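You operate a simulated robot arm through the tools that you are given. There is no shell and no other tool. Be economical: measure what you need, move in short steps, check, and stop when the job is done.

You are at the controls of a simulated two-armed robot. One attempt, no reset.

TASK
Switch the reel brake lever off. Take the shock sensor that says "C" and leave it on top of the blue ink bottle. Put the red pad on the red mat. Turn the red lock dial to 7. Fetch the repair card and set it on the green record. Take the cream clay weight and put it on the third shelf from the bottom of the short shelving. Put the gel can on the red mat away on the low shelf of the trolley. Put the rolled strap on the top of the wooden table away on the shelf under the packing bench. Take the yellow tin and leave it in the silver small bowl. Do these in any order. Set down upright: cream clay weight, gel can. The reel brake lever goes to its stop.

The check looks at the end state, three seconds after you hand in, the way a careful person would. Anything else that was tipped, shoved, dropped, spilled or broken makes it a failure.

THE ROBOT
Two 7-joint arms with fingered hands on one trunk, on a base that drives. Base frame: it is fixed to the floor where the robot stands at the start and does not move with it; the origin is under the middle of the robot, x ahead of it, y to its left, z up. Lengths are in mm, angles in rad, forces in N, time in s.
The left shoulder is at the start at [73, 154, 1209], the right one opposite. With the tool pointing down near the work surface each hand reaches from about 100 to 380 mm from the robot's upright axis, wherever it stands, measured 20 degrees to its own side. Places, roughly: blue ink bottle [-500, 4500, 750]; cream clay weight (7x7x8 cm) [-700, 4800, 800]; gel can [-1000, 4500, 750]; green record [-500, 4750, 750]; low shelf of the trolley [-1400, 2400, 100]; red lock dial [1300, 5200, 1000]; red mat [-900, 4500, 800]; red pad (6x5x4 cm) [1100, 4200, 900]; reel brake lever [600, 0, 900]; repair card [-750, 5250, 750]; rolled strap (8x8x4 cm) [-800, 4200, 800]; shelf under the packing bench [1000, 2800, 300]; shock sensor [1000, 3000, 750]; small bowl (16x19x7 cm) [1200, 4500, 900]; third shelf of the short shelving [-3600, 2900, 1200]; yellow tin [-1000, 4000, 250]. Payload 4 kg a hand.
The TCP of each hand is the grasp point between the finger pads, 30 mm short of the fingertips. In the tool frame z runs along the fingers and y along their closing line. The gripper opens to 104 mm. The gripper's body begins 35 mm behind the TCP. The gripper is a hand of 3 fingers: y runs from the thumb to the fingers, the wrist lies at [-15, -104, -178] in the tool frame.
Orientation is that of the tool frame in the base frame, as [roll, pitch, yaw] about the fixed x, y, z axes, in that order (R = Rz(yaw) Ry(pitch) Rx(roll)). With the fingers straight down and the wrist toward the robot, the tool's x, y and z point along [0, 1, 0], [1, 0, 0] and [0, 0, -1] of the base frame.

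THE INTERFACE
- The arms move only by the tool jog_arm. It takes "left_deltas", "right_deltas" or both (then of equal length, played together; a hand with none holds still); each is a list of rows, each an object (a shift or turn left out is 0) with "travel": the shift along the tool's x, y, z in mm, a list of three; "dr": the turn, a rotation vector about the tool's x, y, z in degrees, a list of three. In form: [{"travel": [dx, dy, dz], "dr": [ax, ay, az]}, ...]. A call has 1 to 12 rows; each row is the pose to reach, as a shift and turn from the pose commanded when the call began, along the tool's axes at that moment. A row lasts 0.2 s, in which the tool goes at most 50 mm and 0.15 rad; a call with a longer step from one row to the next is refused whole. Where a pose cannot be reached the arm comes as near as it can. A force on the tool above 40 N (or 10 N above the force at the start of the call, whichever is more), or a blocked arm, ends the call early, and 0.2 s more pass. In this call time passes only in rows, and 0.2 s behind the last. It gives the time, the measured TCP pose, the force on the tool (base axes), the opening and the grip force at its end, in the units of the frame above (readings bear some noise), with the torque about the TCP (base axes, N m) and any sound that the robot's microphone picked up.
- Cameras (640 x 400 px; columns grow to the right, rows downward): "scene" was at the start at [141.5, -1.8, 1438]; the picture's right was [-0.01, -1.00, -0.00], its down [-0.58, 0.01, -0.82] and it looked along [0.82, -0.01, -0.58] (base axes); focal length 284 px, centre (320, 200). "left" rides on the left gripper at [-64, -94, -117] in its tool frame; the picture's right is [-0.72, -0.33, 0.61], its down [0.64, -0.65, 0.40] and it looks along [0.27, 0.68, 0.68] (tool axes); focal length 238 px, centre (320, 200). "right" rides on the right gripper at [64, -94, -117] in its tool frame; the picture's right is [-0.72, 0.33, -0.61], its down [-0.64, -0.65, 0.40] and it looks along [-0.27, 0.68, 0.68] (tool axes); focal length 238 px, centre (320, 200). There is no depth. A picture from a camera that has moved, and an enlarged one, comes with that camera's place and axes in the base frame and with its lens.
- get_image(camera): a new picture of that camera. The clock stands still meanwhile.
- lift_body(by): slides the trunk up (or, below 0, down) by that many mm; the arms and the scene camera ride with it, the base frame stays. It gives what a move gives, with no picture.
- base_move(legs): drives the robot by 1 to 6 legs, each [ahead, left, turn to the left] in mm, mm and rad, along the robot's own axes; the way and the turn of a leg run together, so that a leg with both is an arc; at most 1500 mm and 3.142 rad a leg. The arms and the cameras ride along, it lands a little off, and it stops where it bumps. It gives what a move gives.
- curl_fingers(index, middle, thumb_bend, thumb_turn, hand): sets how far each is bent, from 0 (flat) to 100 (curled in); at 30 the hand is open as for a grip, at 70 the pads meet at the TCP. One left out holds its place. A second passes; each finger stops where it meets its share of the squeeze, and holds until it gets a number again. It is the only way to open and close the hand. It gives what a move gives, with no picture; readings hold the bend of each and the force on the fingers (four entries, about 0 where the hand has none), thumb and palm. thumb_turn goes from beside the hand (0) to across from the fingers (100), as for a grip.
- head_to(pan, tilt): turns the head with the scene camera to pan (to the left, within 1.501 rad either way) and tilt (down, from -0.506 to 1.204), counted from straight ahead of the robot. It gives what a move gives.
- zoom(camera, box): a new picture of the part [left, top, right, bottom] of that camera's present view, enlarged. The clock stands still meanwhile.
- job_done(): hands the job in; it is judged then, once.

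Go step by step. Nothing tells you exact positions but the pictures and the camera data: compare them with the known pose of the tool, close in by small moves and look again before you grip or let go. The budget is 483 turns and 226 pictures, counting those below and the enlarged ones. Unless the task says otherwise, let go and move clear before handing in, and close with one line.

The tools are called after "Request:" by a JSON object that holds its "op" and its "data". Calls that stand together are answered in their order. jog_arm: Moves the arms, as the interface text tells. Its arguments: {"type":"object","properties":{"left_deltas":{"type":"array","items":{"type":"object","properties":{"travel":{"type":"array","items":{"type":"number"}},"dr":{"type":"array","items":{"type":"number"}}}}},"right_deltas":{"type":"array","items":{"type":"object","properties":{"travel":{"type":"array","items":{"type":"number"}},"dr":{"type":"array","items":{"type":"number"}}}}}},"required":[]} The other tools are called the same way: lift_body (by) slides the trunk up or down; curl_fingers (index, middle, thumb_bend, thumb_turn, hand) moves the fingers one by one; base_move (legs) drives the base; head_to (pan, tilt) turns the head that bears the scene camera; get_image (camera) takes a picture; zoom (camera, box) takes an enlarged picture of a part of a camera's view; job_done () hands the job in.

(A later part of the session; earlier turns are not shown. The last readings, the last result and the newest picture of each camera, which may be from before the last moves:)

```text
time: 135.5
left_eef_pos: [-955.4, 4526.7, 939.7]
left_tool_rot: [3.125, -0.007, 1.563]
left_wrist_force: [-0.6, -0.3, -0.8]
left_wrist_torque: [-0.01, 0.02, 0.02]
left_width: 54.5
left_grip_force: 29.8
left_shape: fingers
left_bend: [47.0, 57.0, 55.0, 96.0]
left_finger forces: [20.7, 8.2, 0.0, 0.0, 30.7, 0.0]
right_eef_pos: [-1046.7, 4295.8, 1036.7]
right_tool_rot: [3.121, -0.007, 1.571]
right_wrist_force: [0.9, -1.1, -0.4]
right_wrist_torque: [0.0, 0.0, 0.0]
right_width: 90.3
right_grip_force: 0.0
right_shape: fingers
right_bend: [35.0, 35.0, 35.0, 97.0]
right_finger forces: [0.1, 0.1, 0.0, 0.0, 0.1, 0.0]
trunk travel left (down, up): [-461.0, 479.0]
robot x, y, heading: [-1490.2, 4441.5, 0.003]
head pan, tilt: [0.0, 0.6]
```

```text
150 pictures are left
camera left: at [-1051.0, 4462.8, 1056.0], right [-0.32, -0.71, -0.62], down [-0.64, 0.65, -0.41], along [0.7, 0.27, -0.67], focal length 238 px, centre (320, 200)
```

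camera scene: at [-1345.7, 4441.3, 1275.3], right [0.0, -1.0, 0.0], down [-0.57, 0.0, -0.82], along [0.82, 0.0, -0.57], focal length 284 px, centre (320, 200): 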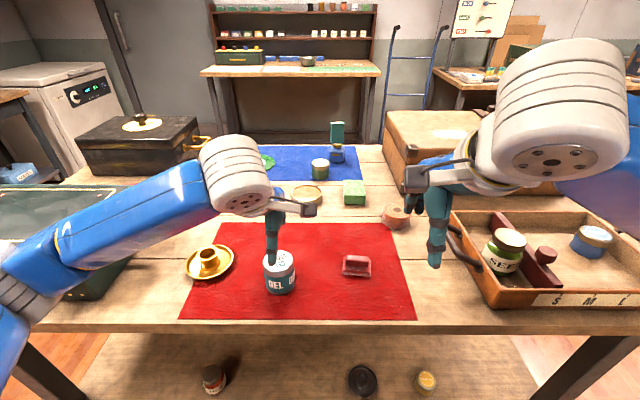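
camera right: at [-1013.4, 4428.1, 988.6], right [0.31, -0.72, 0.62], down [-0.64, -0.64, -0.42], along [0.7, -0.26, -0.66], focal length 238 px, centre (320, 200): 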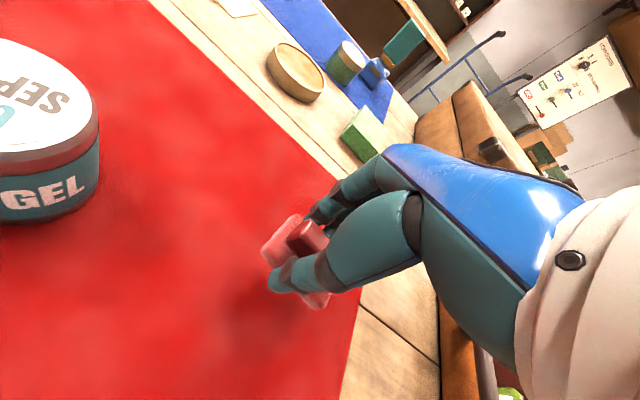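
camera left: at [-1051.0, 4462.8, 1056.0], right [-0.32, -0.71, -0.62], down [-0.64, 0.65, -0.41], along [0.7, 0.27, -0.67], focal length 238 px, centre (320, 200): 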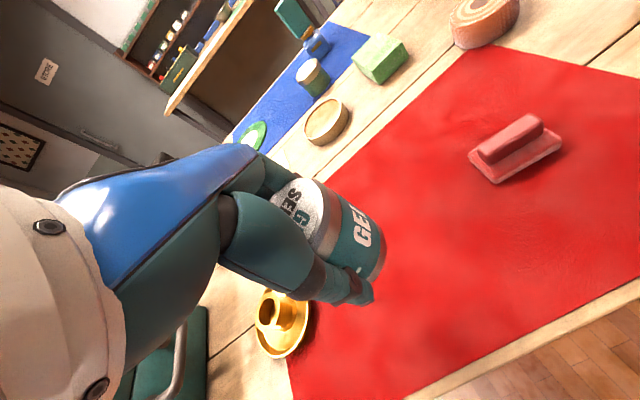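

The can is held, but I'd rather carry it in the right hand so the left can reach the clay weight. I'll set it back down, shift the base, and re-grip with the right.

Request:
{"op": "jog_arm", "data": {"left_deltas": [{"travel": [0, 0, 45]}, {"travel": [0, 0, 85]}, {"travel": [0, 0, 98]}, {"travel": [0, 0, 101]}]}}

Request:
{"op": "curl_fingers", "data": {"hand": "left", "index": 30, "middle": 30, "thumb_bend": 30}}

Request:
{"op": "jog_arm", "data": {"left_deltas": [{"travel": [0, 0, -40]}, {"travel": [0, 0, -85]}, {"travel": [0, 0, -130]}, {"travel": [0, -20, -170]}, {"travel": [0, -55, -200]}]}}

Request:
{"op": "base_move", "data": {"legs": [[50, 190, 0]]}}

Request:
{"op": "get_image", "data": {"camera": "scene"}}

Request:
{"op": "get_image", "data": {"camera": "left"}}

Request:
{"op": "get_image", "data": {"camera": "right"}}

```text
time: 136.5
left_eef_pos: [-953.2, 4523.6, 839.8]
left_tool_rot: [3.123, -0.002, 1.563]
left_wrist_force: [-0.5, -0.2, 5.8]
left_wrist_torque: [0.15, -0.03, -0.02]
left_width: 54.6
left_grip_force: 31.0
left_shape: fingers
left_bend: [47.0, 57.0, 55.0, 96.0]
left_finger forces: [20.8, 9.1, 0.0, 0.0, 31.3, 0.1]
right_eef_pos: [-1046.7, 4298.7, 1035.2]
right_tool_rot: [3.119, -0.005, 1.571]
right_wrist_force: [0.1, -0.1, 0.1]
right_wrist_torque: [-0.03, 0.03, -0.01]
right_width: 90.2
right_grip_force: 0.1
right_shape: fingers
right_bend: [35.0, 35.0, 35.0, 97.0]
right_finger forces: [0.0, 0.0, 0.1, 0.0, 0.0, 0.0]
trunk travel left (down, up): [-461.0, 479.0]
robot x, y, heading: [-1485.0, 4440.1, -0.004]
head pan, tilt: [0.0, 0.6]
```

```text
time: 137.5
left_eef_pos: [-952.6, 4524.4, 838.4]
left_tool_rot: [3.125, -0.005, 1.562]
left_wrist_force: [-0.5, 0.1, 0.5]
left_wrist_torque: [-0.02, -0.02, 0.03]
left_width: 102.6
left_grip_force: 0.0
left_shape: fingers
left_bend: [30.0, 30.0, 30.0, 97.0]
left_finger forces: [0.1, 0.0, 0.0, 0.1, 0.0, 0.0]
right_eef_pos: [-1045.7, 4297.5, 1036.3]
right_tool_rot: [3.12, -0.007, 1.572]
right_wrist_force: [0.0, -0.3, 0.6]
right_wrist_torque: [-0.01, 0.02, 0.02]
right_width: 90.7
right_grip_force: 0.0
right_shape: fingers
right_bend: [35.0, 35.0, 35.0, 97.0]
right_finger forces: [0.0, 0.1, 0.0, 0.0, 0.0, 0.0]
trunk travel left (down, up): [-461.0, 479.0]
robot x, y, heading: [-1485.4, 4444.0, -0.0]
head pan, tilt: [0.0, 0.6]
```

```text
time: 138.7
left_eef_pos: [-1012.8, 4522.8, 1037.5]
left_tool_rot: [3.125, -0.005, 1.562]
left_wrist_force: [-0.5, -0.9, 0.2]
left_wrist_torque: [0.01, -0.06, 0.01]
left_width: 102.7
left_grip_force: 0.1
left_shape: fingers
left_bend: [30.0, 30.0, 30.0, 97.0]
left_finger forces: [0.0, 0.0, 0.1, 0.0, 0.0, 0.1]
right_eef_pos: [-1046.9, 4298.4, 1037.9]
right_tool_rot: [3.118, -0.005, 1.57]
right_wrist_force: [-1.2, 1.1, 0.2]
right_wrist_torque: [-0.01, 0.02, 0.0]
right_width: 90.3
right_grip_force: 0.0
right_shape: fingers
right_bend: [35.0, 35.0, 35.0, 97.0]
right_finger forces: [0.0, 0.1, 0.0, 0.0, 0.1, 0.0]
trunk travel left (down, up): [-461.0, 479.0]
robot x, y, heading: [-1485.8, 4441.5, -0.002]
head pan, tilt: [0.0, 0.6]
```

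```text
time: 140.3
left_eef_pos: [-960.9, 4704.8, 1036.1]
left_tool_rot: [3.125, -0.007, 1.56]
left_wrist_force: [1.1, 0.1, -0.2]
left_wrist_torque: [0.0, 0.02, -0.01]
left_width: 102.8
left_grip_force: 0.1
left_shape: fingers
left_bend: [30.0, 30.0, 30.0, 97.0]
left_finger forces: [0.1, 0.1, 0.0, 0.0, 0.0, 0.0]
right_eef_pos: [-997.0, 4479.0, 1035.3]
right_tool_rot: [3.12, -0.01, 1.569]
right_wrist_force: [0.0, -0.7, -0.7]
right_wrist_torque: [0.06, -0.02, 0.04]
right_width: 90.7
right_grip_force: 0.1
right_shape: fingers
right_bend: [35.0, 35.0, 35.0, 97.0]
right_finger forces: [0.0, 0.1, 0.0, 0.0, 0.0, 0.0]
trunk travel left (down, up): [-461.0, 479.0]
robot x, y, heading: [-1437.9, 4628.1, -0.003]
head pan, tilt: [0.0, 0.6]
```

```text
149 pictures are left
camera scene: at [-1295.7, 4621.5, 1275.3], right [0.0, -1.0, -0.01], down [-0.57, 0.01, -0.82], along [0.82, 0.0, -0.57], focal length 284 px, centre (320, 200)
```

scene: 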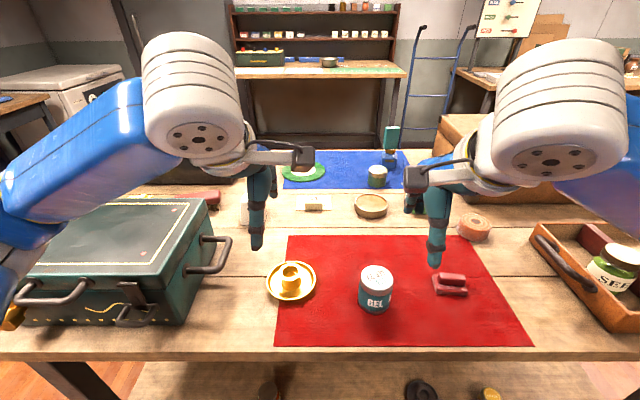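

```text
148 pictures are left
camera left: at [-1056.2, 4641.7, 1152.5], right [-0.32, -0.71, -0.63], down [-0.64, 0.65, -0.41], along [0.7, 0.27, -0.66], focal length 238 px, centre (320, 200)
```

left: 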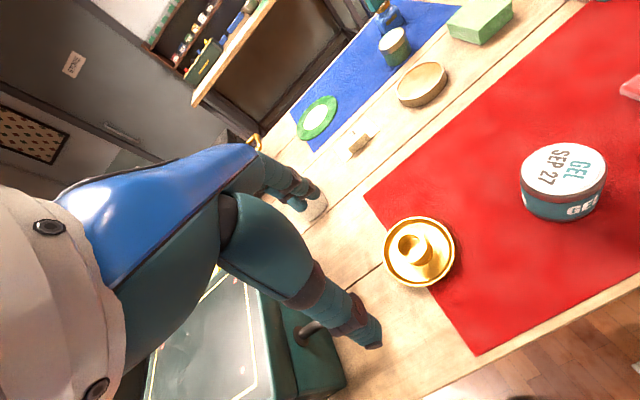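

```text
147 pictures are left
camera right: at [-1092.8, 4542.1, 1150.1], right [0.31, -0.73, 0.61], down [-0.65, -0.64, -0.42], along [0.7, -0.26, -0.67], focal length 238 px, centre (320, 200)
```

right: 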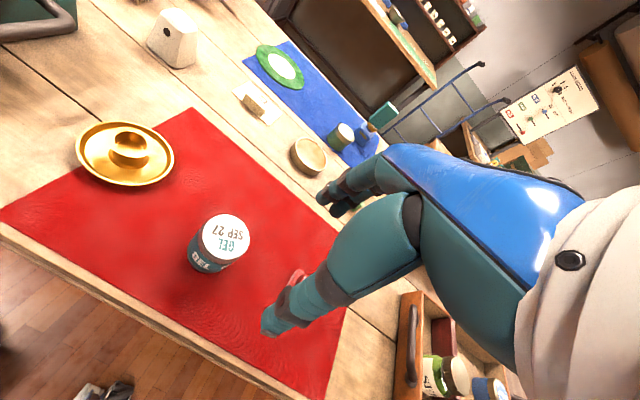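

The can stands at (-953, 4522). Opening the right hand and descending around it.

Request:
{"op": "curl_fingers", "data": {"hand": "right", "index": 30, "middle": 30, "thumb_bend": 30}}

Request:
{"op": "jog_arm", "data": {"right_deltas": [{"travel": [22, 22, 20]}, {"travel": [44, 43, 45]}, {"travel": [44, 43, 90]}, {"travel": [44, 43, 135]}]}}

Request:
{"op": "get_image", "data": {"camera": "right"}}

```text
time: 141.3
left_eef_pos: [-961.3, 4710.4, 1036.7]
left_tool_rot: [3.126, -0.004, 1.561]
left_wrist_force: [0.2, -0.1, 0.1]
left_wrist_torque: [0.03, -0.02, 0.01]
left_width: 102.9
left_grip_force: 0.1
left_shape: fingers
left_bend: [30.0, 30.0, 30.0, 97.0]
left_finger forces: [0.0, 0.1, 0.1, 0.0, 0.0, 0.0]
right_eef_pos: [-997.6, 4485.4, 1037.3]
right_tool_rot: [3.12, -0.004, 1.57]
right_wrist_force: [-0.4, 0.4, -0.6]
right_wrist_torque: [0.06, -0.01, -0.02]
right_width: 102.7
right_grip_force: 0.0
right_shape: fingers
right_bend: [30.0, 30.0, 30.0, 97.0]
right_finger forces: [0.0, 0.1, 0.1, 0.0, 0.0, 0.1]
trunk travel left (down, up): [-461.0, 479.0]
robot x, y, heading: [-1436.8, 4631.3, -0.0]
head pan, tilt: [0.0, 0.6]
```

```text
time: 142.3
left_eef_pos: [-962.3, 4709.3, 1037.2]
left_tool_rot: [3.125, -0.005, 1.56]
left_wrist_force: [-0.9, -0.5, 0.0]
left_wrist_torque: [0.01, -0.04, -0.01]
left_width: 102.9
left_grip_force: 0.0
left_shape: fingers
left_bend: [30.0, 30.0, 30.0, 97.0]
left_finger forces: [0.0, 0.0, 0.0, 0.1, 0.1, 0.1]
right_eef_pos: [-950.2, 4526.3, 902.7]
right_tool_rot: [3.12, -0.005, 1.57]
right_wrist_force: [0.2, -0.9, -0.3]
right_wrist_torque: [0.02, 0.01, 0.01]
right_width: 102.6
right_grip_force: 0.0
right_shape: fingers
right_bend: [30.0, 30.0, 30.0, 97.0]
right_finger forces: [0.0, 0.0, 0.0, 0.1, 0.0, 0.0]
trunk travel left (down, up): [-461.0, 479.0]
robot x, y, heading: [-1436.3, 4633.1, -0.003]
head pan, tilt: [0.0, 0.6]
```

```text
146 pictures are left
camera right: at [-1048.1, 4589.3, 1017.2], right [0.31, -0.72, 0.62], down [-0.64, -0.64, -0.42], along [0.7, -0.27, -0.66], focal length 238 px, centre (320, 200)
```

right: 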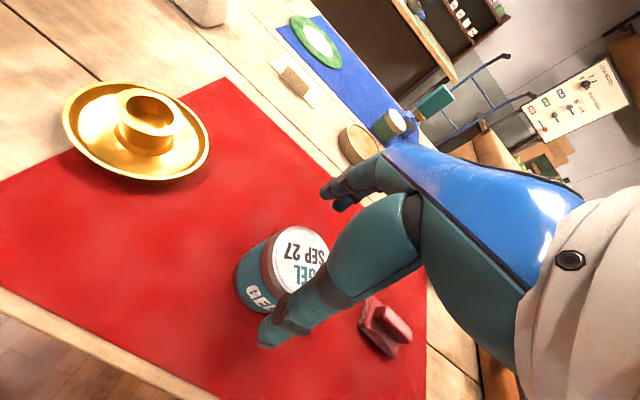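

A small correction of 6 mm in y, then descend and grip.

Request:
{"op": "jog_arm", "data": {"right_deltas": [{"travel": [-6, 1, 25]}, {"travel": [-6, 1, 50]}, {"travel": [-6, 1, 64]}]}}

Request:
{"op": "curl_fingers", "data": {"hand": "right", "index": 70, "middle": 70, "thumb_bend": 70}}

Request:
{"op": "jog_arm", "data": {"right_deltas": [{"travel": [0, 0, -20]}, {"travel": [0, 0, -60]}, {"travel": [0, 0, -105]}, {"travel": [0, 0, -150]}]}}

Request:
{"op": "get_image", "data": {"camera": "right"}}

```text
time: 143.1
left_eef_pos: [-961.0, 4709.3, 1037.3]
left_tool_rot: [3.123, -0.004, 1.56]
left_wrist_force: [0.3, 0.1, -0.3]
left_wrist_torque: [0.01, -0.02, 0.02]
left_width: 103.1
left_grip_force: 0.0
left_shape: fingers
left_bend: [30.0, 30.0, 30.0, 97.0]
left_finger forces: [0.1, 0.0, 0.1, 0.0, 0.0, 0.0]
right_eef_pos: [-949.1, 4522.3, 838.4]
right_tool_rot: [3.116, -0.007, 1.569]
right_wrist_force: [-0.4, -1.2, 0.8]
right_wrist_torque: [0.02, 0.04, 0.01]
right_width: 103.2
right_grip_force: 0.1
right_shape: fingers
right_bend: [30.0, 30.0, 30.0, 97.0]
right_finger forces: [0.1, 0.1, 0.0, 0.1, 0.8, 0.0]
trunk travel left (down, up): [-461.0, 479.0]
robot x, y, heading: [-1437.6, 4629.6, -0.001]
head pan, tilt: [0.0, 0.6]
```

```text
time: 144.1
left_eef_pos: [-961.9, 4709.9, 1037.4]
left_tool_rot: [3.124, -0.003, 1.56]
left_wrist_force: [0.0, 0.4, 0.1]
left_wrist_torque: [0.02, 0.02, 0.0]
left_width: 102.8
left_grip_force: 0.2
left_shape: fingers
left_bend: [30.0, 30.0, 30.0, 97.0]
left_finger forces: [0.0, 0.0, 0.1, 0.0, 0.0, 0.0]
right_eef_pos: [-949.6, 4523.2, 840.3]
right_tool_rot: [3.116, -0.005, 1.569]
right_wrist_force: [2.2, -1.2, 3.7]
right_wrist_torque: [-0.11, -0.21, 0.01]
right_width: 52.3
right_grip_force: 28.1
right_shape: fingers
right_bend: [50.0, 54.0, 54.0, 96.0]
right_finger forces: [17.8, 10.0, 0.0, 0.0, 27.8, 0.0]
trunk travel left (down, up): [-461.0, 479.0]
robot x, y, heading: [-1435.7, 4625.9, -0.006]
head pan, tilt: [0.0, 0.6]
```

```text
time: 145.1
left_eef_pos: [-962.4, 4710.0, 1036.5]
left_tool_rot: [3.125, -0.003, 1.559]
left_wrist_force: [0.1, 0.3, -0.9]
left_wrist_torque: [-0.04, -0.02, 0.01]
left_width: 103.0
left_grip_force: 0.1
left_shape: fingers
left_bend: [30.0, 30.0, 30.0, 97.0]
left_finger forces: [0.1, 0.0, 0.0, 0.0, 0.1, 0.0]
right_eef_pos: [-951.2, 4521.7, 989.5]
right_tool_rot: [3.119, -0.004, 1.569]
right_wrist_force: [-0.1, -0.4, -1.3]
right_wrist_torque: [-0.02, 0.02, 0.03]
right_width: 52.4
right_grip_force: 26.0
right_shape: fingers
right_bend: [50.0, 55.0, 54.0, 96.0]
right_finger forces: [16.1, 8.9, 0.0, 0.0, 27.4, 0.1]
trunk travel left (down, up): [-461.0, 479.0]
robot x, y, heading: [-1434.3, 4630.6, 0.001]
head pan, tilt: [0.0, 0.6]
```

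```text
145 pictures are left
camera right: at [-1049.2, 4585.8, 1104.4], right [0.31, -0.72, 0.62], down [-0.64, -0.64, -0.42], along [0.7, -0.27, -0.66], focal length 238 px, centre (320, 200)
```

right: 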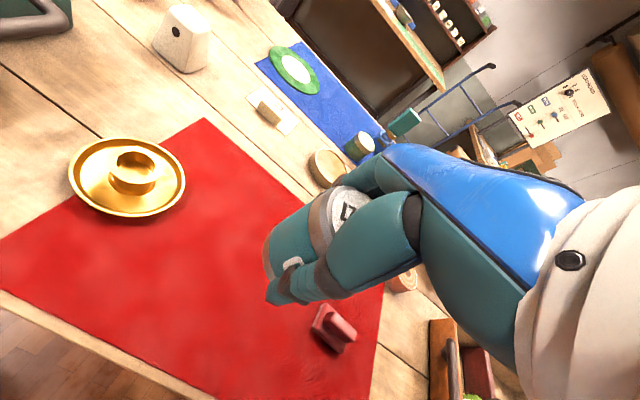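

The gel can is in the right hand. The clay weight is near (-700, 4785); extending the left hand above it.

Request:
{"op": "jog_arm", "data": {"left_deltas": [{"travel": [15, 40, 0]}, {"travel": [30, 80, 0]}, {"travel": [45, 120, 0]}, {"travel": [60, 160, 0]}, {"travel": [72, 200, 10]}, {"travel": [74, 235, 30]}, {"travel": [74, 250, 60]}]}}

Request:
{"op": "get_image", "data": {"camera": "left"}}

Request:
{"op": "get_image", "data": {"camera": "scene"}}

```text
time: 146.7
left_eef_pos: [-709.9, 4781.0, 980.7]
left_tool_rot: [3.124, -0.005, 1.562]
left_wrist_force: [0.3, 0.2, 0.7]
left_wrist_torque: [0.0, -0.01, 0.03]
left_width: 102.7
left_grip_force: 0.0
left_shape: fingers
left_bend: [30.0, 30.0, 30.0, 97.0]
left_finger forces: [0.0, 0.0, 0.0, 0.0, 0.1, 0.0]
right_eef_pos: [-949.6, 4522.7, 989.6]
right_tool_rot: [3.123, -0.006, 1.569]
right_wrist_force: [0.1, -0.3, -1.4]
right_wrist_torque: [0.0, -0.02, 0.02]
right_width: 52.3
right_grip_force: 25.7
right_shape: fingers
right_bend: [50.0, 55.0, 54.0, 96.0]
right_finger forces: [16.0, 9.0, 0.0, 0.0, 27.2, 0.0]
trunk travel left (down, up): [-461.0, 479.0]
robot x, y, heading: [-1436.0, 4628.5, -0.001]
head pan, tilt: [0.0, 0.6]
```

```text
144 pictures are left
camera left: at [-805.4, 4719.8, 1095.8], right [-0.32, -0.71, -0.62], down [-0.64, 0.65, -0.41], along [0.7, 0.26, -0.67], focal length 238 px, centre (320, 200)
```

left: 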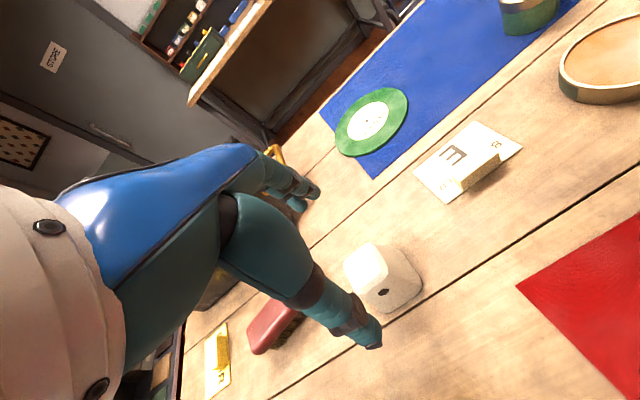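

```text
143 pictures are left
camera scene: at [-1293.6, 4628.0, 1275.1], right [0.0, -1.0, 0.0], down [-0.57, 0.0, -0.82], along [0.82, 0.0, -0.57], focal length 284 px, centre (320, 200)
```

scene: 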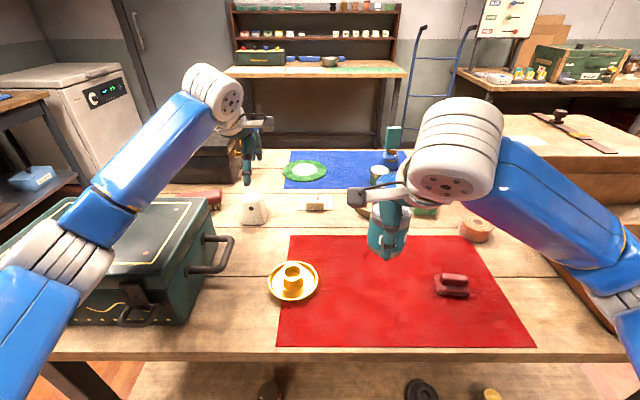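

The arm reaches well. Weight top is near (-685, 4794). Adjusting and descending partway.

Request:
{"op": "jog_arm", "data": {"left_deltas": [{"travel": [8, 15, 15]}, {"travel": [13, 25, 40]}, {"travel": [13, 25, 65]}]}}

Request:
{"op": "get_image", "data": {"camera": "left"}}

Request:
{"op": "zoom", "data": {"camera": "scene", "box": [180, 130, 320, 240]}}

```text
time: 147.5
left_eef_pos: [-683.8, 4797.4, 919.9]
left_tool_rot: [3.119, -0.004, 1.559]
left_wrist_force: [0.6, -0.1, 0.6]
left_wrist_torque: [0.01, 0.03, -0.04]
left_width: 102.8
left_grip_force: 0.0
left_shape: fingers
left_bend: [30.0, 30.0, 30.0, 97.0]
left_finger forces: [0.0, 0.0, 0.0, 0.1, 0.1, 0.0]
right_eef_pos: [-952.4, 4522.7, 991.8]
right_tool_rot: [3.118, -0.004, 1.569]
right_wrist_force: [0.2, 0.6, -1.9]
right_wrist_torque: [-0.02, -0.03, 0.0]
right_width: 52.2
right_grip_force: 25.6
right_shape: fingers
right_bend: [50.0, 55.0, 54.0, 96.0]
right_finger forces: [16.0, 8.8, 0.0, 0.0, 27.3, 0.0]
trunk travel left (down, up): [-461.0, 479.0]
robot x, y, heading: [-1437.8, 4629.5, 0.0]
head pan, tilt: [0.0, 0.6]
```

```text
142 pictures are left
camera left: at [-780.4, 4733.8, 1035.8], right [-0.32, -0.71, -0.62], down [-0.64, 0.65, -0.42], along [0.7, 0.26, -0.66], focal length 238 px, centre (320, 200)
```

left: 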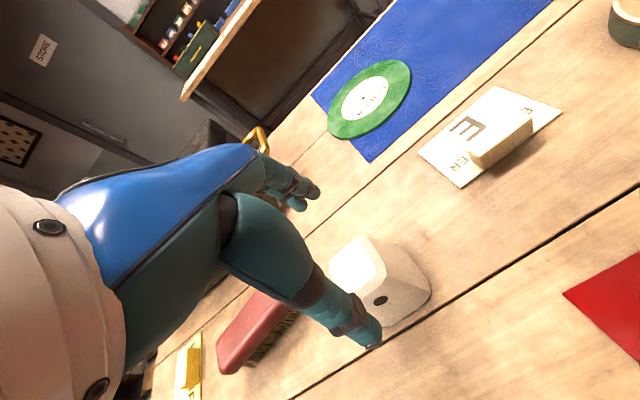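

```text
3.64 times, centred on (250, 185) of scene
camera zoom: at [-1297.5, 4628.5, 1276.4], right [0.0, -1.0, 0.0], down [-0.57, 0.0, -0.82], along [0.82, 0.0, -0.57], focal length 1032 px, centre (574, 254)
```

zoom: 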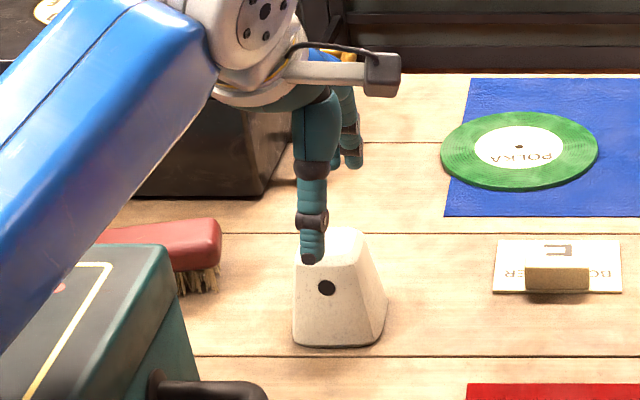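

Slight correction (4 mm y, 5 mm x), then descend and grip the weight.

Request:
{"op": "jog_arm", "data": {"left_deltas": [{"travel": [-4, -5, 25]}, {"travel": [-4, -5, 50]}, {"travel": [-4, -5, 68]}]}}

Request:
{"op": "get_image", "data": {"camera": "left"}}

Request:
{"op": "zoom", "data": {"camera": "scene", "box": [180, 130, 320, 240]}}

```text
time: 148.5
left_eef_pos: [-683.2, 4802.9, 913.0]
left_tool_rot: [3.032, -0.023, 1.585]
left_wrist_force: [-0.3, -0.7, -4.1]
left_wrist_torque: [0.0, -0.17, 0.04]
left_width: 103.2
left_grip_force: 0.0
left_shape: fingers
left_bend: [30.0, 30.0, 30.0, 97.0]
left_finger forces: [0.0, 0.1, 0.0, 0.0, 0.1, 0.0]
right_eef_pos: [-961.0, 4515.0, 995.1]
right_tool_rot: [3.111, -0.014, 1.567]
right_wrist_force: [1.2, -1.6, -2.7]
right_wrist_torque: [0.08, 0.04, 0.04]
right_width: 52.0
right_grip_force: 26.0
right_shape: fingers
right_bend: [50.0, 55.0, 54.0, 96.0]
right_finger forces: [15.8, 8.8, 0.1, 0.0, 26.8, 0.0]
trunk travel left (down, up): [-461.0, 479.0]
robot x, y, heading: [-1438.2, 4630.1, 0.002]
head pan, tilt: [0.0, 0.6]
stopped in row 3 (left hand): the arm was blocked; the commanded pose is now the measured one
```

```text
140 pictures are left
camera left: at [-788.1, 4736.1, 1018.3], right [-0.25, -0.71, -0.66], down [-0.61, 0.64, -0.46], along [0.75, 0.29, -0.59], focal length 238 px, centre (320, 200)
```

left: 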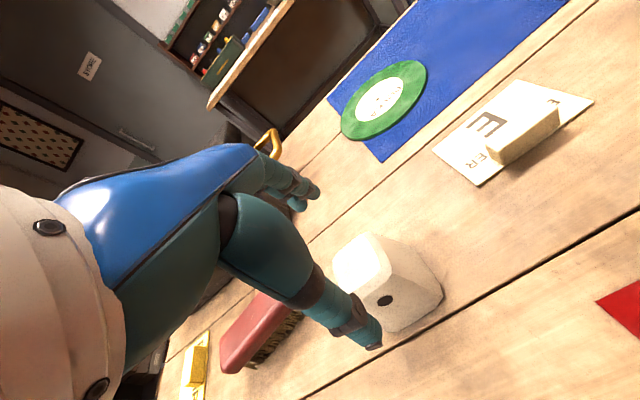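

```text
3.64 times, centred on (250, 185) of scene
camera zoom: at [-1323.6, 4620.5, 1278.5], right [0.0, -1.0, -0.01], down [-0.55, 0.01, -0.84], along [0.84, 0.0, -0.55], focal length 1032 px, centre (574, 254)
```

zoom: 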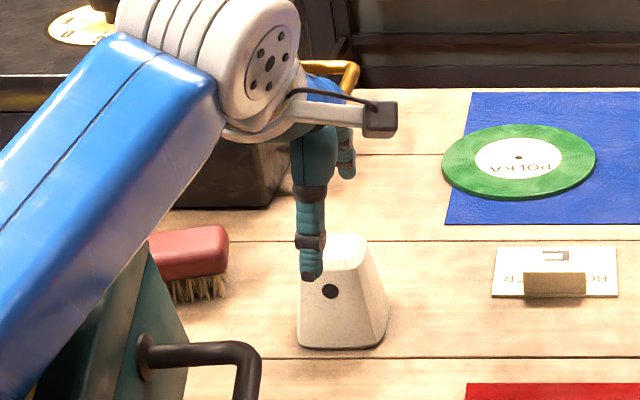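

The left forearm is resting on the teal box. I'll raise the left hand at once, then raise the trunk for more clearance.

Request:
{"op": "jog_arm", "data": {"left_deltas": [{"travel": [0, 0, -30]}, {"travel": [-10, 0, -60]}, {"travel": [-10, 0, -90]}]}}

Request:
{"op": "lift_body", "data": {"by": 160}}

Request:
{"op": "get_image", "data": {"camera": "scene"}}

```text
time: 149.3
left_eef_pos: [-676.3, 4787.0, 967.6]
left_tool_rot: [3.079, -0.011, 1.573]
left_wrist_force: [-0.4, 1.0, 1.4]
left_wrist_torque: [-0.04, 0.01, -0.01]
left_width: 103.1
left_grip_force: 0.1
left_shape: fingers
left_bend: [30.0, 30.0, 30.0, 97.0]
left_finger forces: [0.0, 0.0, 0.0, 0.0, 0.1, 0.0]
right_eef_pos: [-943.7, 4519.7, 984.6]
right_tool_rot: [3.127, -0.008, 1.569]
right_wrist_force: [-0.4, -0.2, -1.9]
right_wrist_torque: [0.02, -0.02, 0.0]
right_width: 52.3
right_grip_force: 25.9
right_shape: fingers
right_bend: [50.0, 55.0, 54.0, 96.0]
right_finger forces: [15.9, 8.8, 0.1, 0.0, 26.7, 0.0]
trunk travel left (down, up): [-461.0, 479.0]
robot x, y, heading: [-1437.2, 4629.9, -0.003]
head pan, tilt: [0.0, 0.6]
```

```text
time: 151.1
left_eef_pos: [-678.0, 4791.3, 1130.6]
left_tool_rot: [3.077, -0.012, 1.576]
left_wrist_force: [-0.4, -0.4, -0.7]
left_wrist_torque: [-0.05, -0.02, -0.03]
left_width: 103.0
left_grip_force: 0.1
left_shape: fingers
left_bend: [30.0, 30.0, 30.0, 97.0]
left_finger forces: [0.1, 0.1, 0.0, 0.0, 0.0, 0.1]
right_eef_pos: [-945.3, 4521.5, 1147.2]
right_tool_rot: [3.124, -0.006, 1.57]
right_wrist_force: [-0.4, 0.0, -2.6]
right_wrist_torque: [0.01, 0.03, -0.02]
right_width: 52.1
right_grip_force: 25.8
right_shape: fingers
right_bend: [50.0, 55.0, 54.0, 96.0]
right_finger forces: [16.0, 8.7, 0.0, 0.0, 26.6, 0.1]
trunk travel left (down, up): [-621.0, 319.0]
robot x, y, heading: [-1436.3, 4627.7, -0.003]
head pan, tilt: [0.0, 0.6]
```

```text
138 pictures are left
camera scene: at [-1293.8, 4628.9, 1435.1], right [0.0, -1.0, 0.0], down [-0.57, 0.0, -0.82], along [0.82, 0.0, -0.57], focal length 284 px, centre (320, 200)
```

scene: 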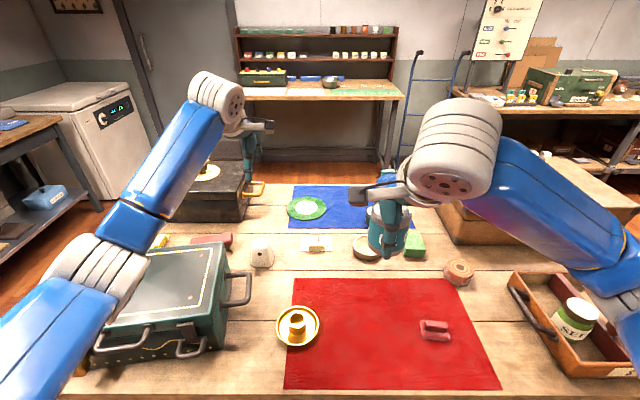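

I need to check whether the teal box shifted; zooming on it.

Request:
{"op": "zoom", "data": {"camera": "scene", "box": [80, 220, 330, 376]}}

```text
2.56 times, centred on (205, 298) of scene
camera zoom: at [-1293.8, 4628.9, 1435.1], right [0.0, -1.0, 0.0], down [-0.57, 0.0, -0.82], along [0.82, 0.0, -0.57], focal length 727 px, centre (614, -51)
```

zoom: 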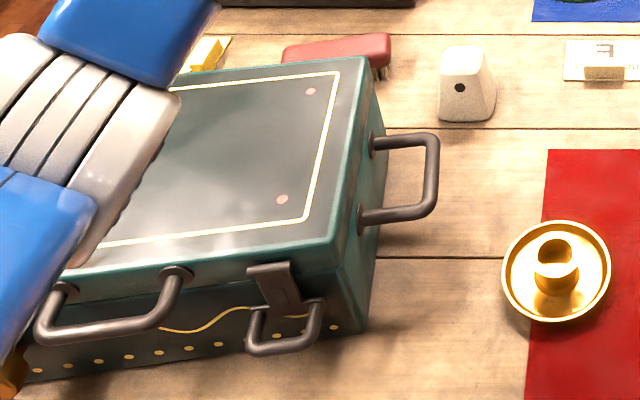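

The box may have been yawed from the start. I'll compare precisely: raise the left hand, restore the earlier trunk height, and take the same zoom as before the contact.

Request:
{"op": "jog_arm", "data": {"left_deltas": [{"travel": [0, -20, -40]}, {"travel": [0, -40, -80]}]}}

Request:
{"op": "lift_body", "data": {"by": -160}}

Request:
{"op": "zoom", "data": {"camera": "scene", "box": [180, 130, 320, 240]}}

Request:
{"op": "get_image", "data": {"camera": "scene"}}

```text
time: 151.7
left_eef_pos: [-726.3, 4788.8, 1208.3]
left_tool_rot: [3.073, -0.012, 1.574]
left_wrist_force: [-0.5, 1.0, -0.7]
left_wrist_torque: [-0.01, 0.0, 0.03]
left_width: 103.0
left_grip_force: 0.0
left_shape: fingers
left_bend: [30.0, 30.0, 30.0, 97.0]
left_finger forces: [0.0, 0.0, 0.0, 0.0, 0.1, 0.0]
right_eef_pos: [-947.3, 4521.1, 1147.5]
right_tool_rot: [3.123, -0.005, 1.571]
right_wrist_force: [-0.1, -0.3, -1.8]
right_wrist_torque: [0.0, 0.03, -0.02]
right_width: 52.2
right_grip_force: 25.9
right_shape: fingers
right_bend: [50.0, 55.0, 54.0, 96.0]
right_finger forces: [15.7, 8.8, 0.1, 0.1, 26.6, 0.0]
trunk travel left (down, up): [-621.0, 319.0]
robot x, y, heading: [-1438.8, 4626.9, -0.002]
head pan, tilt: [0.0, 0.6]
```

```text
time: 153.5
left_eef_pos: [-725.5, 4790.0, 1047.1]
left_tool_rot: [3.073, -0.013, 1.575]
left_wrist_force: [-0.4, 0.5, 0.2]
left_wrist_torque: [0.03, 0.01, -0.01]
left_width: 103.2
left_grip_force: 0.0
left_shape: fingers
left_bend: [30.0, 30.0, 30.0, 97.0]
left_finger forces: [0.0, 0.1, 0.1, 0.0, 0.0, 0.0]
right_eef_pos: [-947.3, 4521.7, 988.0]
right_tool_rot: [3.124, -0.007, 1.571]
right_wrist_force: [0.1, -0.2, -1.4]
right_wrist_torque: [0.01, -0.01, -0.01]
right_width: 52.0
right_grip_force: 25.4
right_shape: fingers
right_bend: [50.0, 55.0, 54.0, 96.0]
right_finger forces: [15.9, 8.8, 0.0, 0.0, 26.5, 0.0]
trunk travel left (down, up): [-461.0, 479.0]
robot x, y, heading: [-1438.1, 4630.4, -0.006]
head pan, tilt: [0.0, 0.6]
```

```text
3.64 times, centred on (250, 185) of scene
camera zoom: at [-1294.6, 4628.9, 1275.2], right [0.0, -1.0, 0.0], down [-0.57, 0.0, -0.82], along [0.82, 0.0, -0.57], focal length 1032 px, centre (574, 254)
```

zoom: 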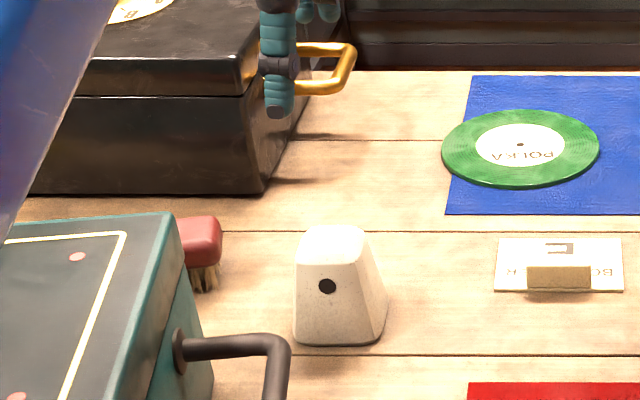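

```text
135 pictures are left
camera scene: at [-1294.6, 4628.9, 1275.2], right [0.0, -1.0, 0.0], down [-0.57, 0.0, -0.82], along [0.82, 0.0, -0.57], focal length 284 px, centre (320, 200)
```

scene: 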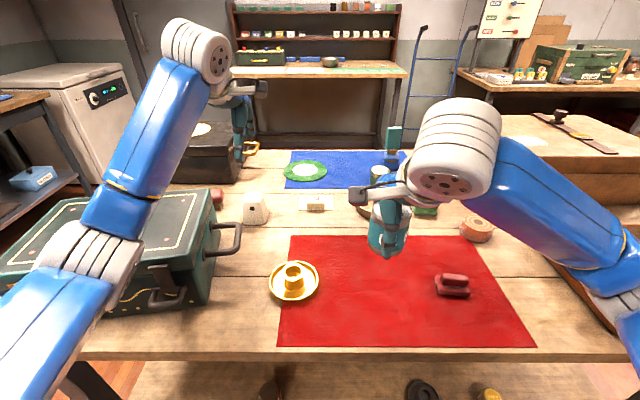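

The teal box did shift about 30 mm (+x on its south side). I'll nudge it back via its side handle, so first I shift the base south to bring the left arm in diagonally, clear of the box.

Request:
{"op": "base_move", "data": {"legs": [[0, -230, 0]]}}

Request:
{"op": "lift_body", "data": {"by": 60}}

Request:
{"op": "curl_fingers", "data": {"hand": "left", "index": 70, "middle": 70, "thumb_bend": 70}}

Request:
{"op": "jog_arm", "data": {"left_deltas": [{"travel": [40, 0, 0], "dr": [3.9, 0, 0]}, {"travel": [80, 0, 0], "dr": [3.9, 0, 0]}, {"travel": [120, 0, 0], "dr": [3.9, 0, 0]}, {"travel": [160, 0, 0], "dr": [3.9, 0, 0]}, {"travel": [200, 0, 0], "dr": [3.9, 0, 0]}, {"travel": [240, 0, 20], "dr": [3.9, 0, 0]}, {"travel": [270, 0, 45], "dr": [3.9, 0, 0]}]}}

Request:
{"op": "get_image", "data": {"camera": "scene"}}

Request:
{"op": "get_image", "data": {"camera": "left"}}

```text
time: 155.3
left_eef_pos: [-725.3, 4566.7, 1044.7]
left_tool_rot: [3.074, -0.001, 1.578]
left_wrist_force: [0.6, 0.4, -1.4]
left_wrist_torque: [-0.01, 0.01, -0.01]
left_width: 103.0
left_grip_force: 0.0
left_shape: fingers
left_bend: [30.0, 30.0, 30.0, 97.0]
left_finger forces: [0.0, 0.1, 0.0, 0.0, 0.0, 0.1]
right_eef_pos: [-945.5, 4298.9, 986.9]
right_tool_rot: [3.125, 0.004, 1.573]
right_wrist_force: [0.2, 0.9, -0.6]
right_wrist_torque: [-0.02, 0.01, 0.01]
right_width: 52.1
right_grip_force: 26.5
right_shape: fingers
right_bend: [50.0, 55.0, 54.0, 96.0]
right_finger forces: [15.8, 8.8, 0.1, 0.0, 26.5, 0.1]
trunk travel left (down, up): [-461.0, 479.0]
robot x, y, heading: [-1438.7, 4397.0, -0.004]
head pan, tilt: [0.0, 0.6]
```

```text
time: 156.3
left_eef_pos: [-727.1, 4553.9, 1108.7]
left_tool_rot: [3.073, -0.014, 1.577]
left_wrist_force: [0.4, 0.3, -1.1]
left_wrist_torque: [-0.03, -0.02, 0.0]
left_width: 103.0
left_grip_force: 0.0
left_shape: fingers
left_bend: [30.0, 30.0, 30.0, 97.0]
left_finger forces: [0.0, 0.0, 0.0, 0.1, 0.0, 0.0]
right_eef_pos: [-947.4, 4287.9, 1047.5]
right_tool_rot: [3.123, -0.008, 1.573]
right_wrist_force: [-0.6, 0.3, -1.5]
right_wrist_torque: [-0.01, -0.01, -0.02]
right_width: 51.8
right_grip_force: 25.3
right_shape: fingers
right_bend: [50.0, 55.0, 54.0, 96.0]
right_finger forces: [15.6, 8.9, 0.0, 0.0, 26.5, 0.1]
trunk travel left (down, up): [-521.0, 419.0]
robot x, y, heading: [-1437.0, 4390.5, -0.001]
head pan, tilt: [0.0, 0.6]
```

```text
time: 157.3
left_eef_pos: [-728.6, 4557.1, 1107.7]
left_tool_rot: [3.073, -0.012, 1.578]
left_wrist_force: [-0.8, -0.8, 0.1]
left_wrist_torque: [-0.01, -0.02, 0.0]
left_width: 1.3
left_grip_force: 0.1
left_shape: fingers
left_bend: [70.0, 70.0, 70.0, 97.0]
left_finger forces: [0.0, 0.1, 0.0, 0.1, 0.0, 0.0]
right_eef_pos: [-948.1, 4290.1, 1046.6]
right_tool_rot: [3.124, -0.008, 1.572]
right_wrist_force: [0.2, 0.3, -2.4]
right_wrist_torque: [0.04, 0.0, -0.04]
right_width: 52.2
right_grip_force: 26.1
right_shape: fingers
right_bend: [50.0, 55.0, 54.0, 96.0]
right_finger forces: [15.7, 8.9, 0.1, 0.0, 26.6, 0.0]
trunk travel left (down, up): [-521.0, 419.0]
robot x, y, heading: [-1436.7, 4396.9, -0.002]
head pan, tilt: [0.0, 0.6]
```

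```text
time: 158.9
left_eef_pos: [-727.4, 4829.6, 1067.8]
left_tool_rot: [-3.14, -0.011, 1.576]
left_wrist_force: [0.0, 0.5, 0.3]
left_wrist_torque: [-0.02, 0.02, -0.01]
left_width: 1.2
left_grip_force: 0.1
left_shape: fingers
left_bend: [70.0, 70.0, 70.0, 97.0]
left_finger forces: [0.1, 0.0, 0.0, 0.0, 0.0, 0.0]
right_eef_pos: [-947.1, 4291.9, 1047.6]
right_tool_rot: [3.122, -0.003, 1.573]
right_wrist_force: [-0.1, 0.1, -2.5]
right_wrist_torque: [-0.01, -0.01, 0.02]
right_width: 52.1
right_grip_force: 25.5
right_shape: fingers
right_bend: [50.0, 55.0, 54.0, 96.0]
right_finger forces: [15.6, 8.8, 0.1, 0.0, 26.3, 0.0]
trunk travel left (down, up): [-521.0, 419.0]
robot x, y, heading: [-1435.3, 4395.5, -0.0]
head pan, tilt: [0.0, 0.6]
```

```text
134 pictures are left
camera scene: at [-1294.4, 4399.9, 1335.1], right [0.0, -1.0, 0.0], down [-0.57, 0.0, -0.82], along [0.82, 0.0, -0.57], focal length 284 px, centre (320, 200)
```

scene: 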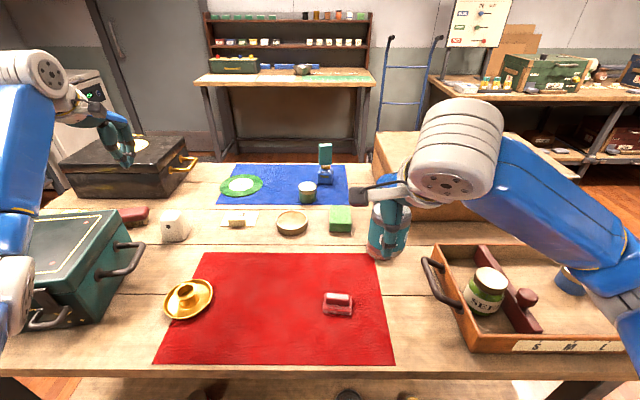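

```text
133 pictures are left
camera left: at [-820.2, 4765.5, 1183.0], right [-0.32, -0.71, -0.62], down [-0.66, 0.64, -0.4], along [0.68, 0.28, -0.68], focal length 238 px, centre (320, 200)
```

left: 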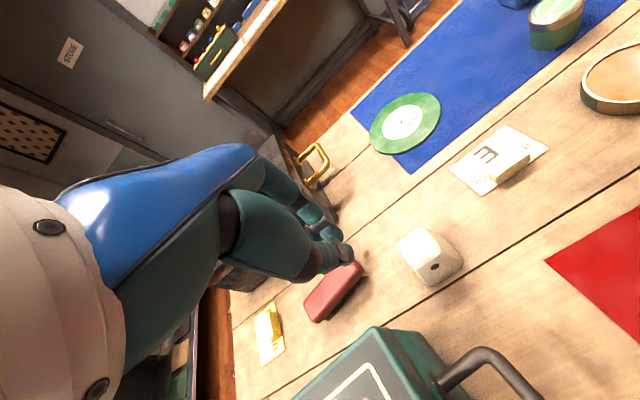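

The elbow sits above the box, so I'll raise the trunk a lot so that the arm comes down from above, then look.

Request:
{"op": "lift_body", "data": {"by": 300}}

Request:
{"op": "jog_arm", "data": {"left_deltas": [{"travel": [0, -10, 45]}, {"travel": [5, -20, 90]}, {"travel": [10, -25, 135]}, {"travel": [10, -30, 180]}, {"travel": [10, -30, 225]}, {"travel": [10, -30, 270]}, {"travel": [10, -30, 315]}, {"travel": [10, -30, 360]}]}}

Request:
{"op": "head_to", "data": {"pan": 0.3, "tilt": 0.8}}

Request:
{"op": "get_image", "data": {"camera": "scene"}}

Request:
{"op": "get_image", "data": {"camera": "left"}}

```text
time: 161.9
left_eef_pos: [-727.0, 4829.3, 1366.7]
left_tool_rot: [3.142, -0.01, 1.578]
left_wrist_force: [0.0, -0.1, 0.0]
left_wrist_torque: [0.01, -0.01, 0.02]
left_width: 1.5
left_grip_force: 0.1
left_shape: fingers
left_bend: [70.0, 70.0, 70.0, 97.0]
left_finger forces: [0.0, 0.0, 0.0, 0.0, 0.0, 0.0]
right_eef_pos: [-947.3, 4292.1, 1348.8]
right_tool_rot: [3.123, -0.005, 1.572]
right_wrist_force: [0.0, 0.3, -1.7]
right_wrist_torque: [-0.01, -0.02, -0.02]
right_width: 52.1
right_grip_force: 25.4
right_shape: fingers
right_bend: [50.0, 55.0, 54.0, 96.0]
right_finger forces: [15.6, 8.8, 0.0, 0.0, 26.2, 0.0]
trunk travel left (down, up): [-821.0, 119.0]
robot x, y, heading: [-1439.5, 4399.1, 0.0]
head pan, tilt: [0.0, 0.6]
```

```text
time: 163.7
left_eef_pos: [-756.7, 4843.4, 1005.8]
left_tool_rot: [3.14, -0.014, 1.577]
left_wrist_force: [0.3, 0.6, 0.1]
left_wrist_torque: [0.0, -0.01, 0.0]
left_width: 1.4
left_grip_force: 0.1
left_shape: fingers
left_bend: [70.0, 70.0, 70.0, 97.0]
left_finger forces: [0.1, 0.0, 0.0, 0.0, 0.0, 0.0]
right_eef_pos: [-947.8, 4291.2, 1347.9]
right_tool_rot: [3.123, -0.004, 1.573]
right_wrist_force: [0.1, -0.3, -2.1]
right_wrist_torque: [0.03, 0.0, 0.01]
right_width: 52.4
right_grip_force: 24.9
right_shape: fingers
right_bend: [50.0, 55.0, 54.0, 96.0]
right_finger forces: [15.6, 8.8, 0.1, 0.0, 26.2, 0.0]
trunk travel left (down, up): [-821.0, 119.0]
robot x, y, heading: [-1439.1, 4398.0, -0.003]
head pan, tilt: [0.0, 0.6]
```

```text
time: 164.5
left_eef_pos: [-756.2, 4843.1, 1007.0]
left_tool_rot: [3.14, -0.009, 1.578]
left_wrist_force: [-0.6, -0.6, 0.5]
left_wrist_torque: [-0.01, 0.02, -0.01]
left_width: 1.6
left_grip_force: 0.1
left_shape: fingers
left_bend: [70.0, 70.0, 70.0, 97.0]
left_finger forces: [0.0, 0.0, 0.0, 0.0, 0.0, 0.0]
right_eef_pos: [-946.3, 4290.9, 1348.3]
right_tool_rot: [3.122, -0.005, 1.573]
right_wrist_force: [0.3, -0.3, -1.4]
right_wrist_torque: [-0.02, 0.01, -0.01]
right_width: 52.2
right_grip_force: 25.3
right_shape: fingers
right_bend: [50.0, 55.0, 54.0, 96.0]
right_finger forces: [15.6, 8.8, 0.0, 0.0, 26.2, 0.0]
trunk travel left (down, up): [-821.0, 119.0]
robot x, y, heading: [-1437.2, 4395.5, 0.0]
head pan, tilt: [0.3, 0.799]
```

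```text
132 pictures are left
camera scene: at [-1305.3, 4422.3, 1618.3], right [0.29, -0.96, 0.0], down [-0.69, -0.21, -0.7], along [0.66, 0.2, -0.72], focal length 284 px, centre (320, 200)
```

scene: 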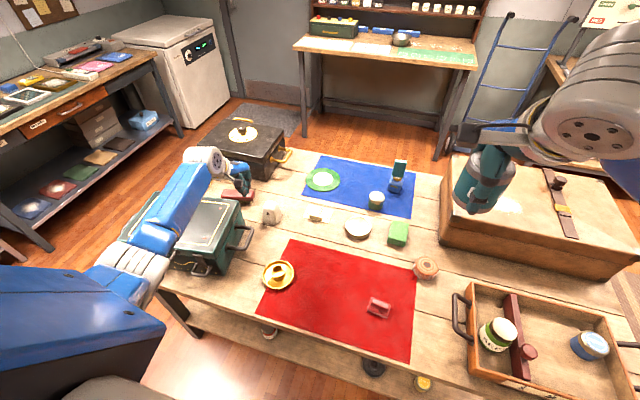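

```text
131 pictures are left
camera left: at [-849.5, 4778.6, 1124.0], right [-0.32, -0.71, -0.62], down [-0.66, 0.64, -0.4], along [0.68, 0.28, -0.68], focal length 238 px, centre (320, 200)
```

left: 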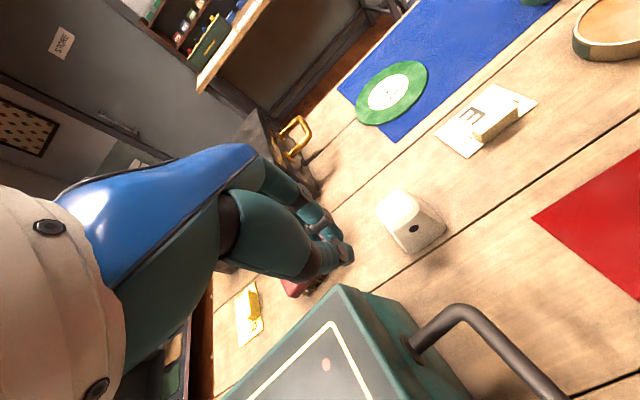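

Good overview. Zooming on the box and the left hand.

Request:
{"op": "zoom", "data": {"camera": "scene", "box": [110, 140, 310, 290]}}

Request:
{"op": "zoom", "data": {"camera": "scene", "box": [0, 20, 240, 230]}}

```text
2.67 times, centred on (210, 215) of scene
camera zoom: at [-1305.3, 4422.3, 1618.3], right [0.29, -0.96, 0.0], down [-0.69, -0.21, -0.7], along [0.66, 0.2, -0.72], focal length 757 px, centre (613, 160)
```

zoom: 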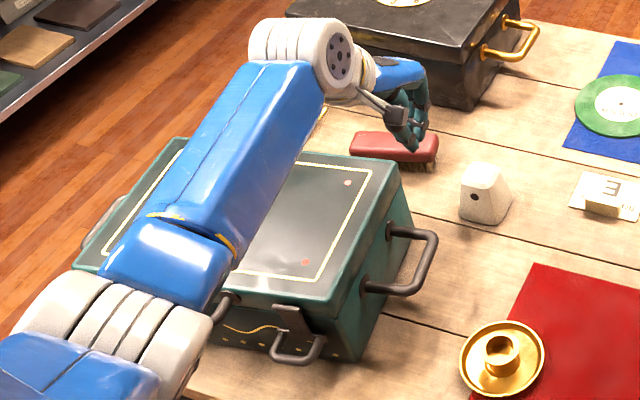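

```text
1.90 times, centred on (120, 125) of scene
camera zoom: at [-1305.3, 4422.3, 1618.3], right [0.29, -0.96, 0.0], down [-0.69, -0.21, -0.7], along [0.66, 0.2, -0.72], focal length 541 px, centre (701, 343)
```

zoom: 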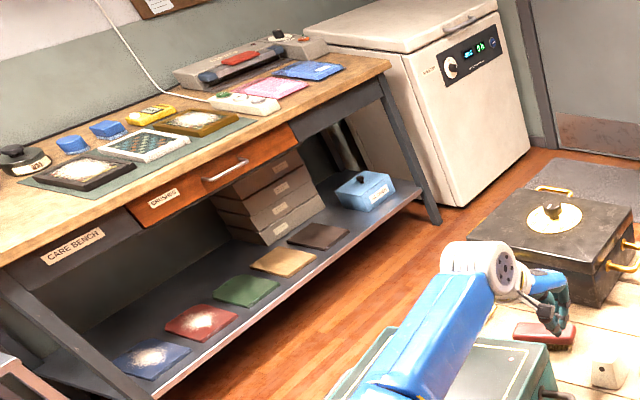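

Box yaw is about 8° now versus ~1.5° before. I'll lower the left fist just east of the handle's far bar.

Request:
{"op": "jog_arm", "data": {"left_deltas": [{"travel": [-11, 4, 40]}, {"travel": [-11, 4, 80]}]}}

Request:
{"op": "zoom", "data": {"camera": "scene", "box": [110, 140, 310, 290]}}

Request:
{"op": "get_image", "data": {"camera": "left"}}

```text
time: 165.1
left_eef_pos: [-752.6, 4832.1, 925.2]
left_tool_rot: [-3.141, -0.013, 1.578]
left_wrist_force: [-0.3, 1.2, 0.2]
left_wrist_torque: [-0.01, 0.01, -0.04]
left_width: 1.3
left_grip_force: 0.1
left_shape: fingers
left_bend: [70.0, 70.0, 70.0, 97.0]
left_finger forces: [0.1, 0.1, 0.1, 0.0, 0.0, 0.1]
right_eef_pos: [-946.0, 4290.7, 1347.8]
right_tool_rot: [3.121, -0.005, 1.572]
right_wrist_force: [-0.3, 0.8, -2.0]
right_wrist_torque: [-0.01, 0.04, 0.02]
right_width: 52.2
right_grip_force: 25.0
right_shape: fingers
right_bend: [50.0, 55.0, 54.0, 96.0]
right_finger forces: [15.7, 8.9, 0.0, 0.0, 26.0, 0.0]
trunk travel left (down, up): [-821.0, 119.0]
robot x, y, heading: [-1434.3, 4397.1, -0.001]
head pan, tilt: [0.3, 0.799]
```

```text
2.67 times, centred on (210, 215) of scene
camera zoom: at [-1303.6, 4421.6, 1618.2], right [0.29, -0.96, 0.0], down [-0.69, -0.21, -0.69], along [0.66, 0.21, -0.72], focal length 757 px, centre (613, 160)
```

zoom: 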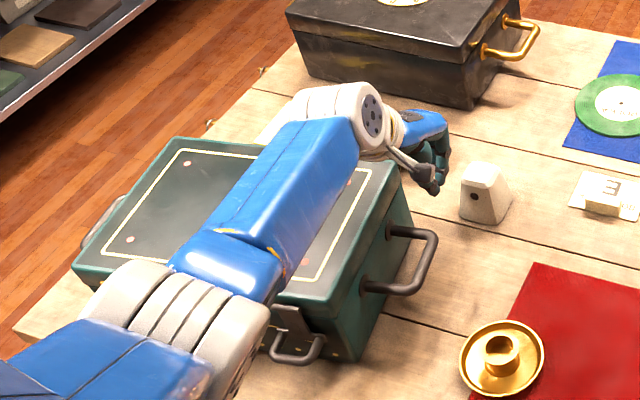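

```text
127 pictures are left
camera left: at [-845.8, 4767.1, 1043.5], right [-0.32, -0.71, -0.62], down [-0.66, 0.64, -0.4], along [0.68, 0.28, -0.68], focal length 238 px, centre (320, 200)
```

left: 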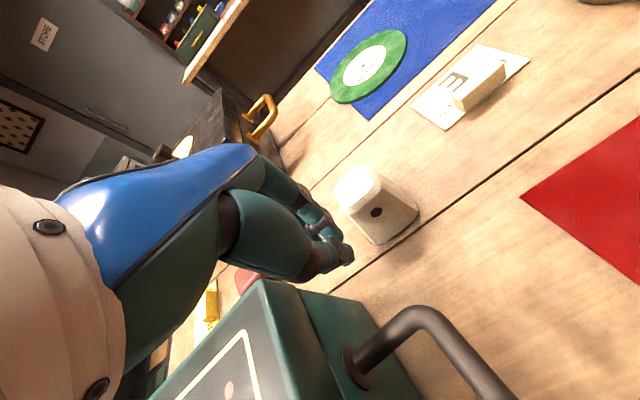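

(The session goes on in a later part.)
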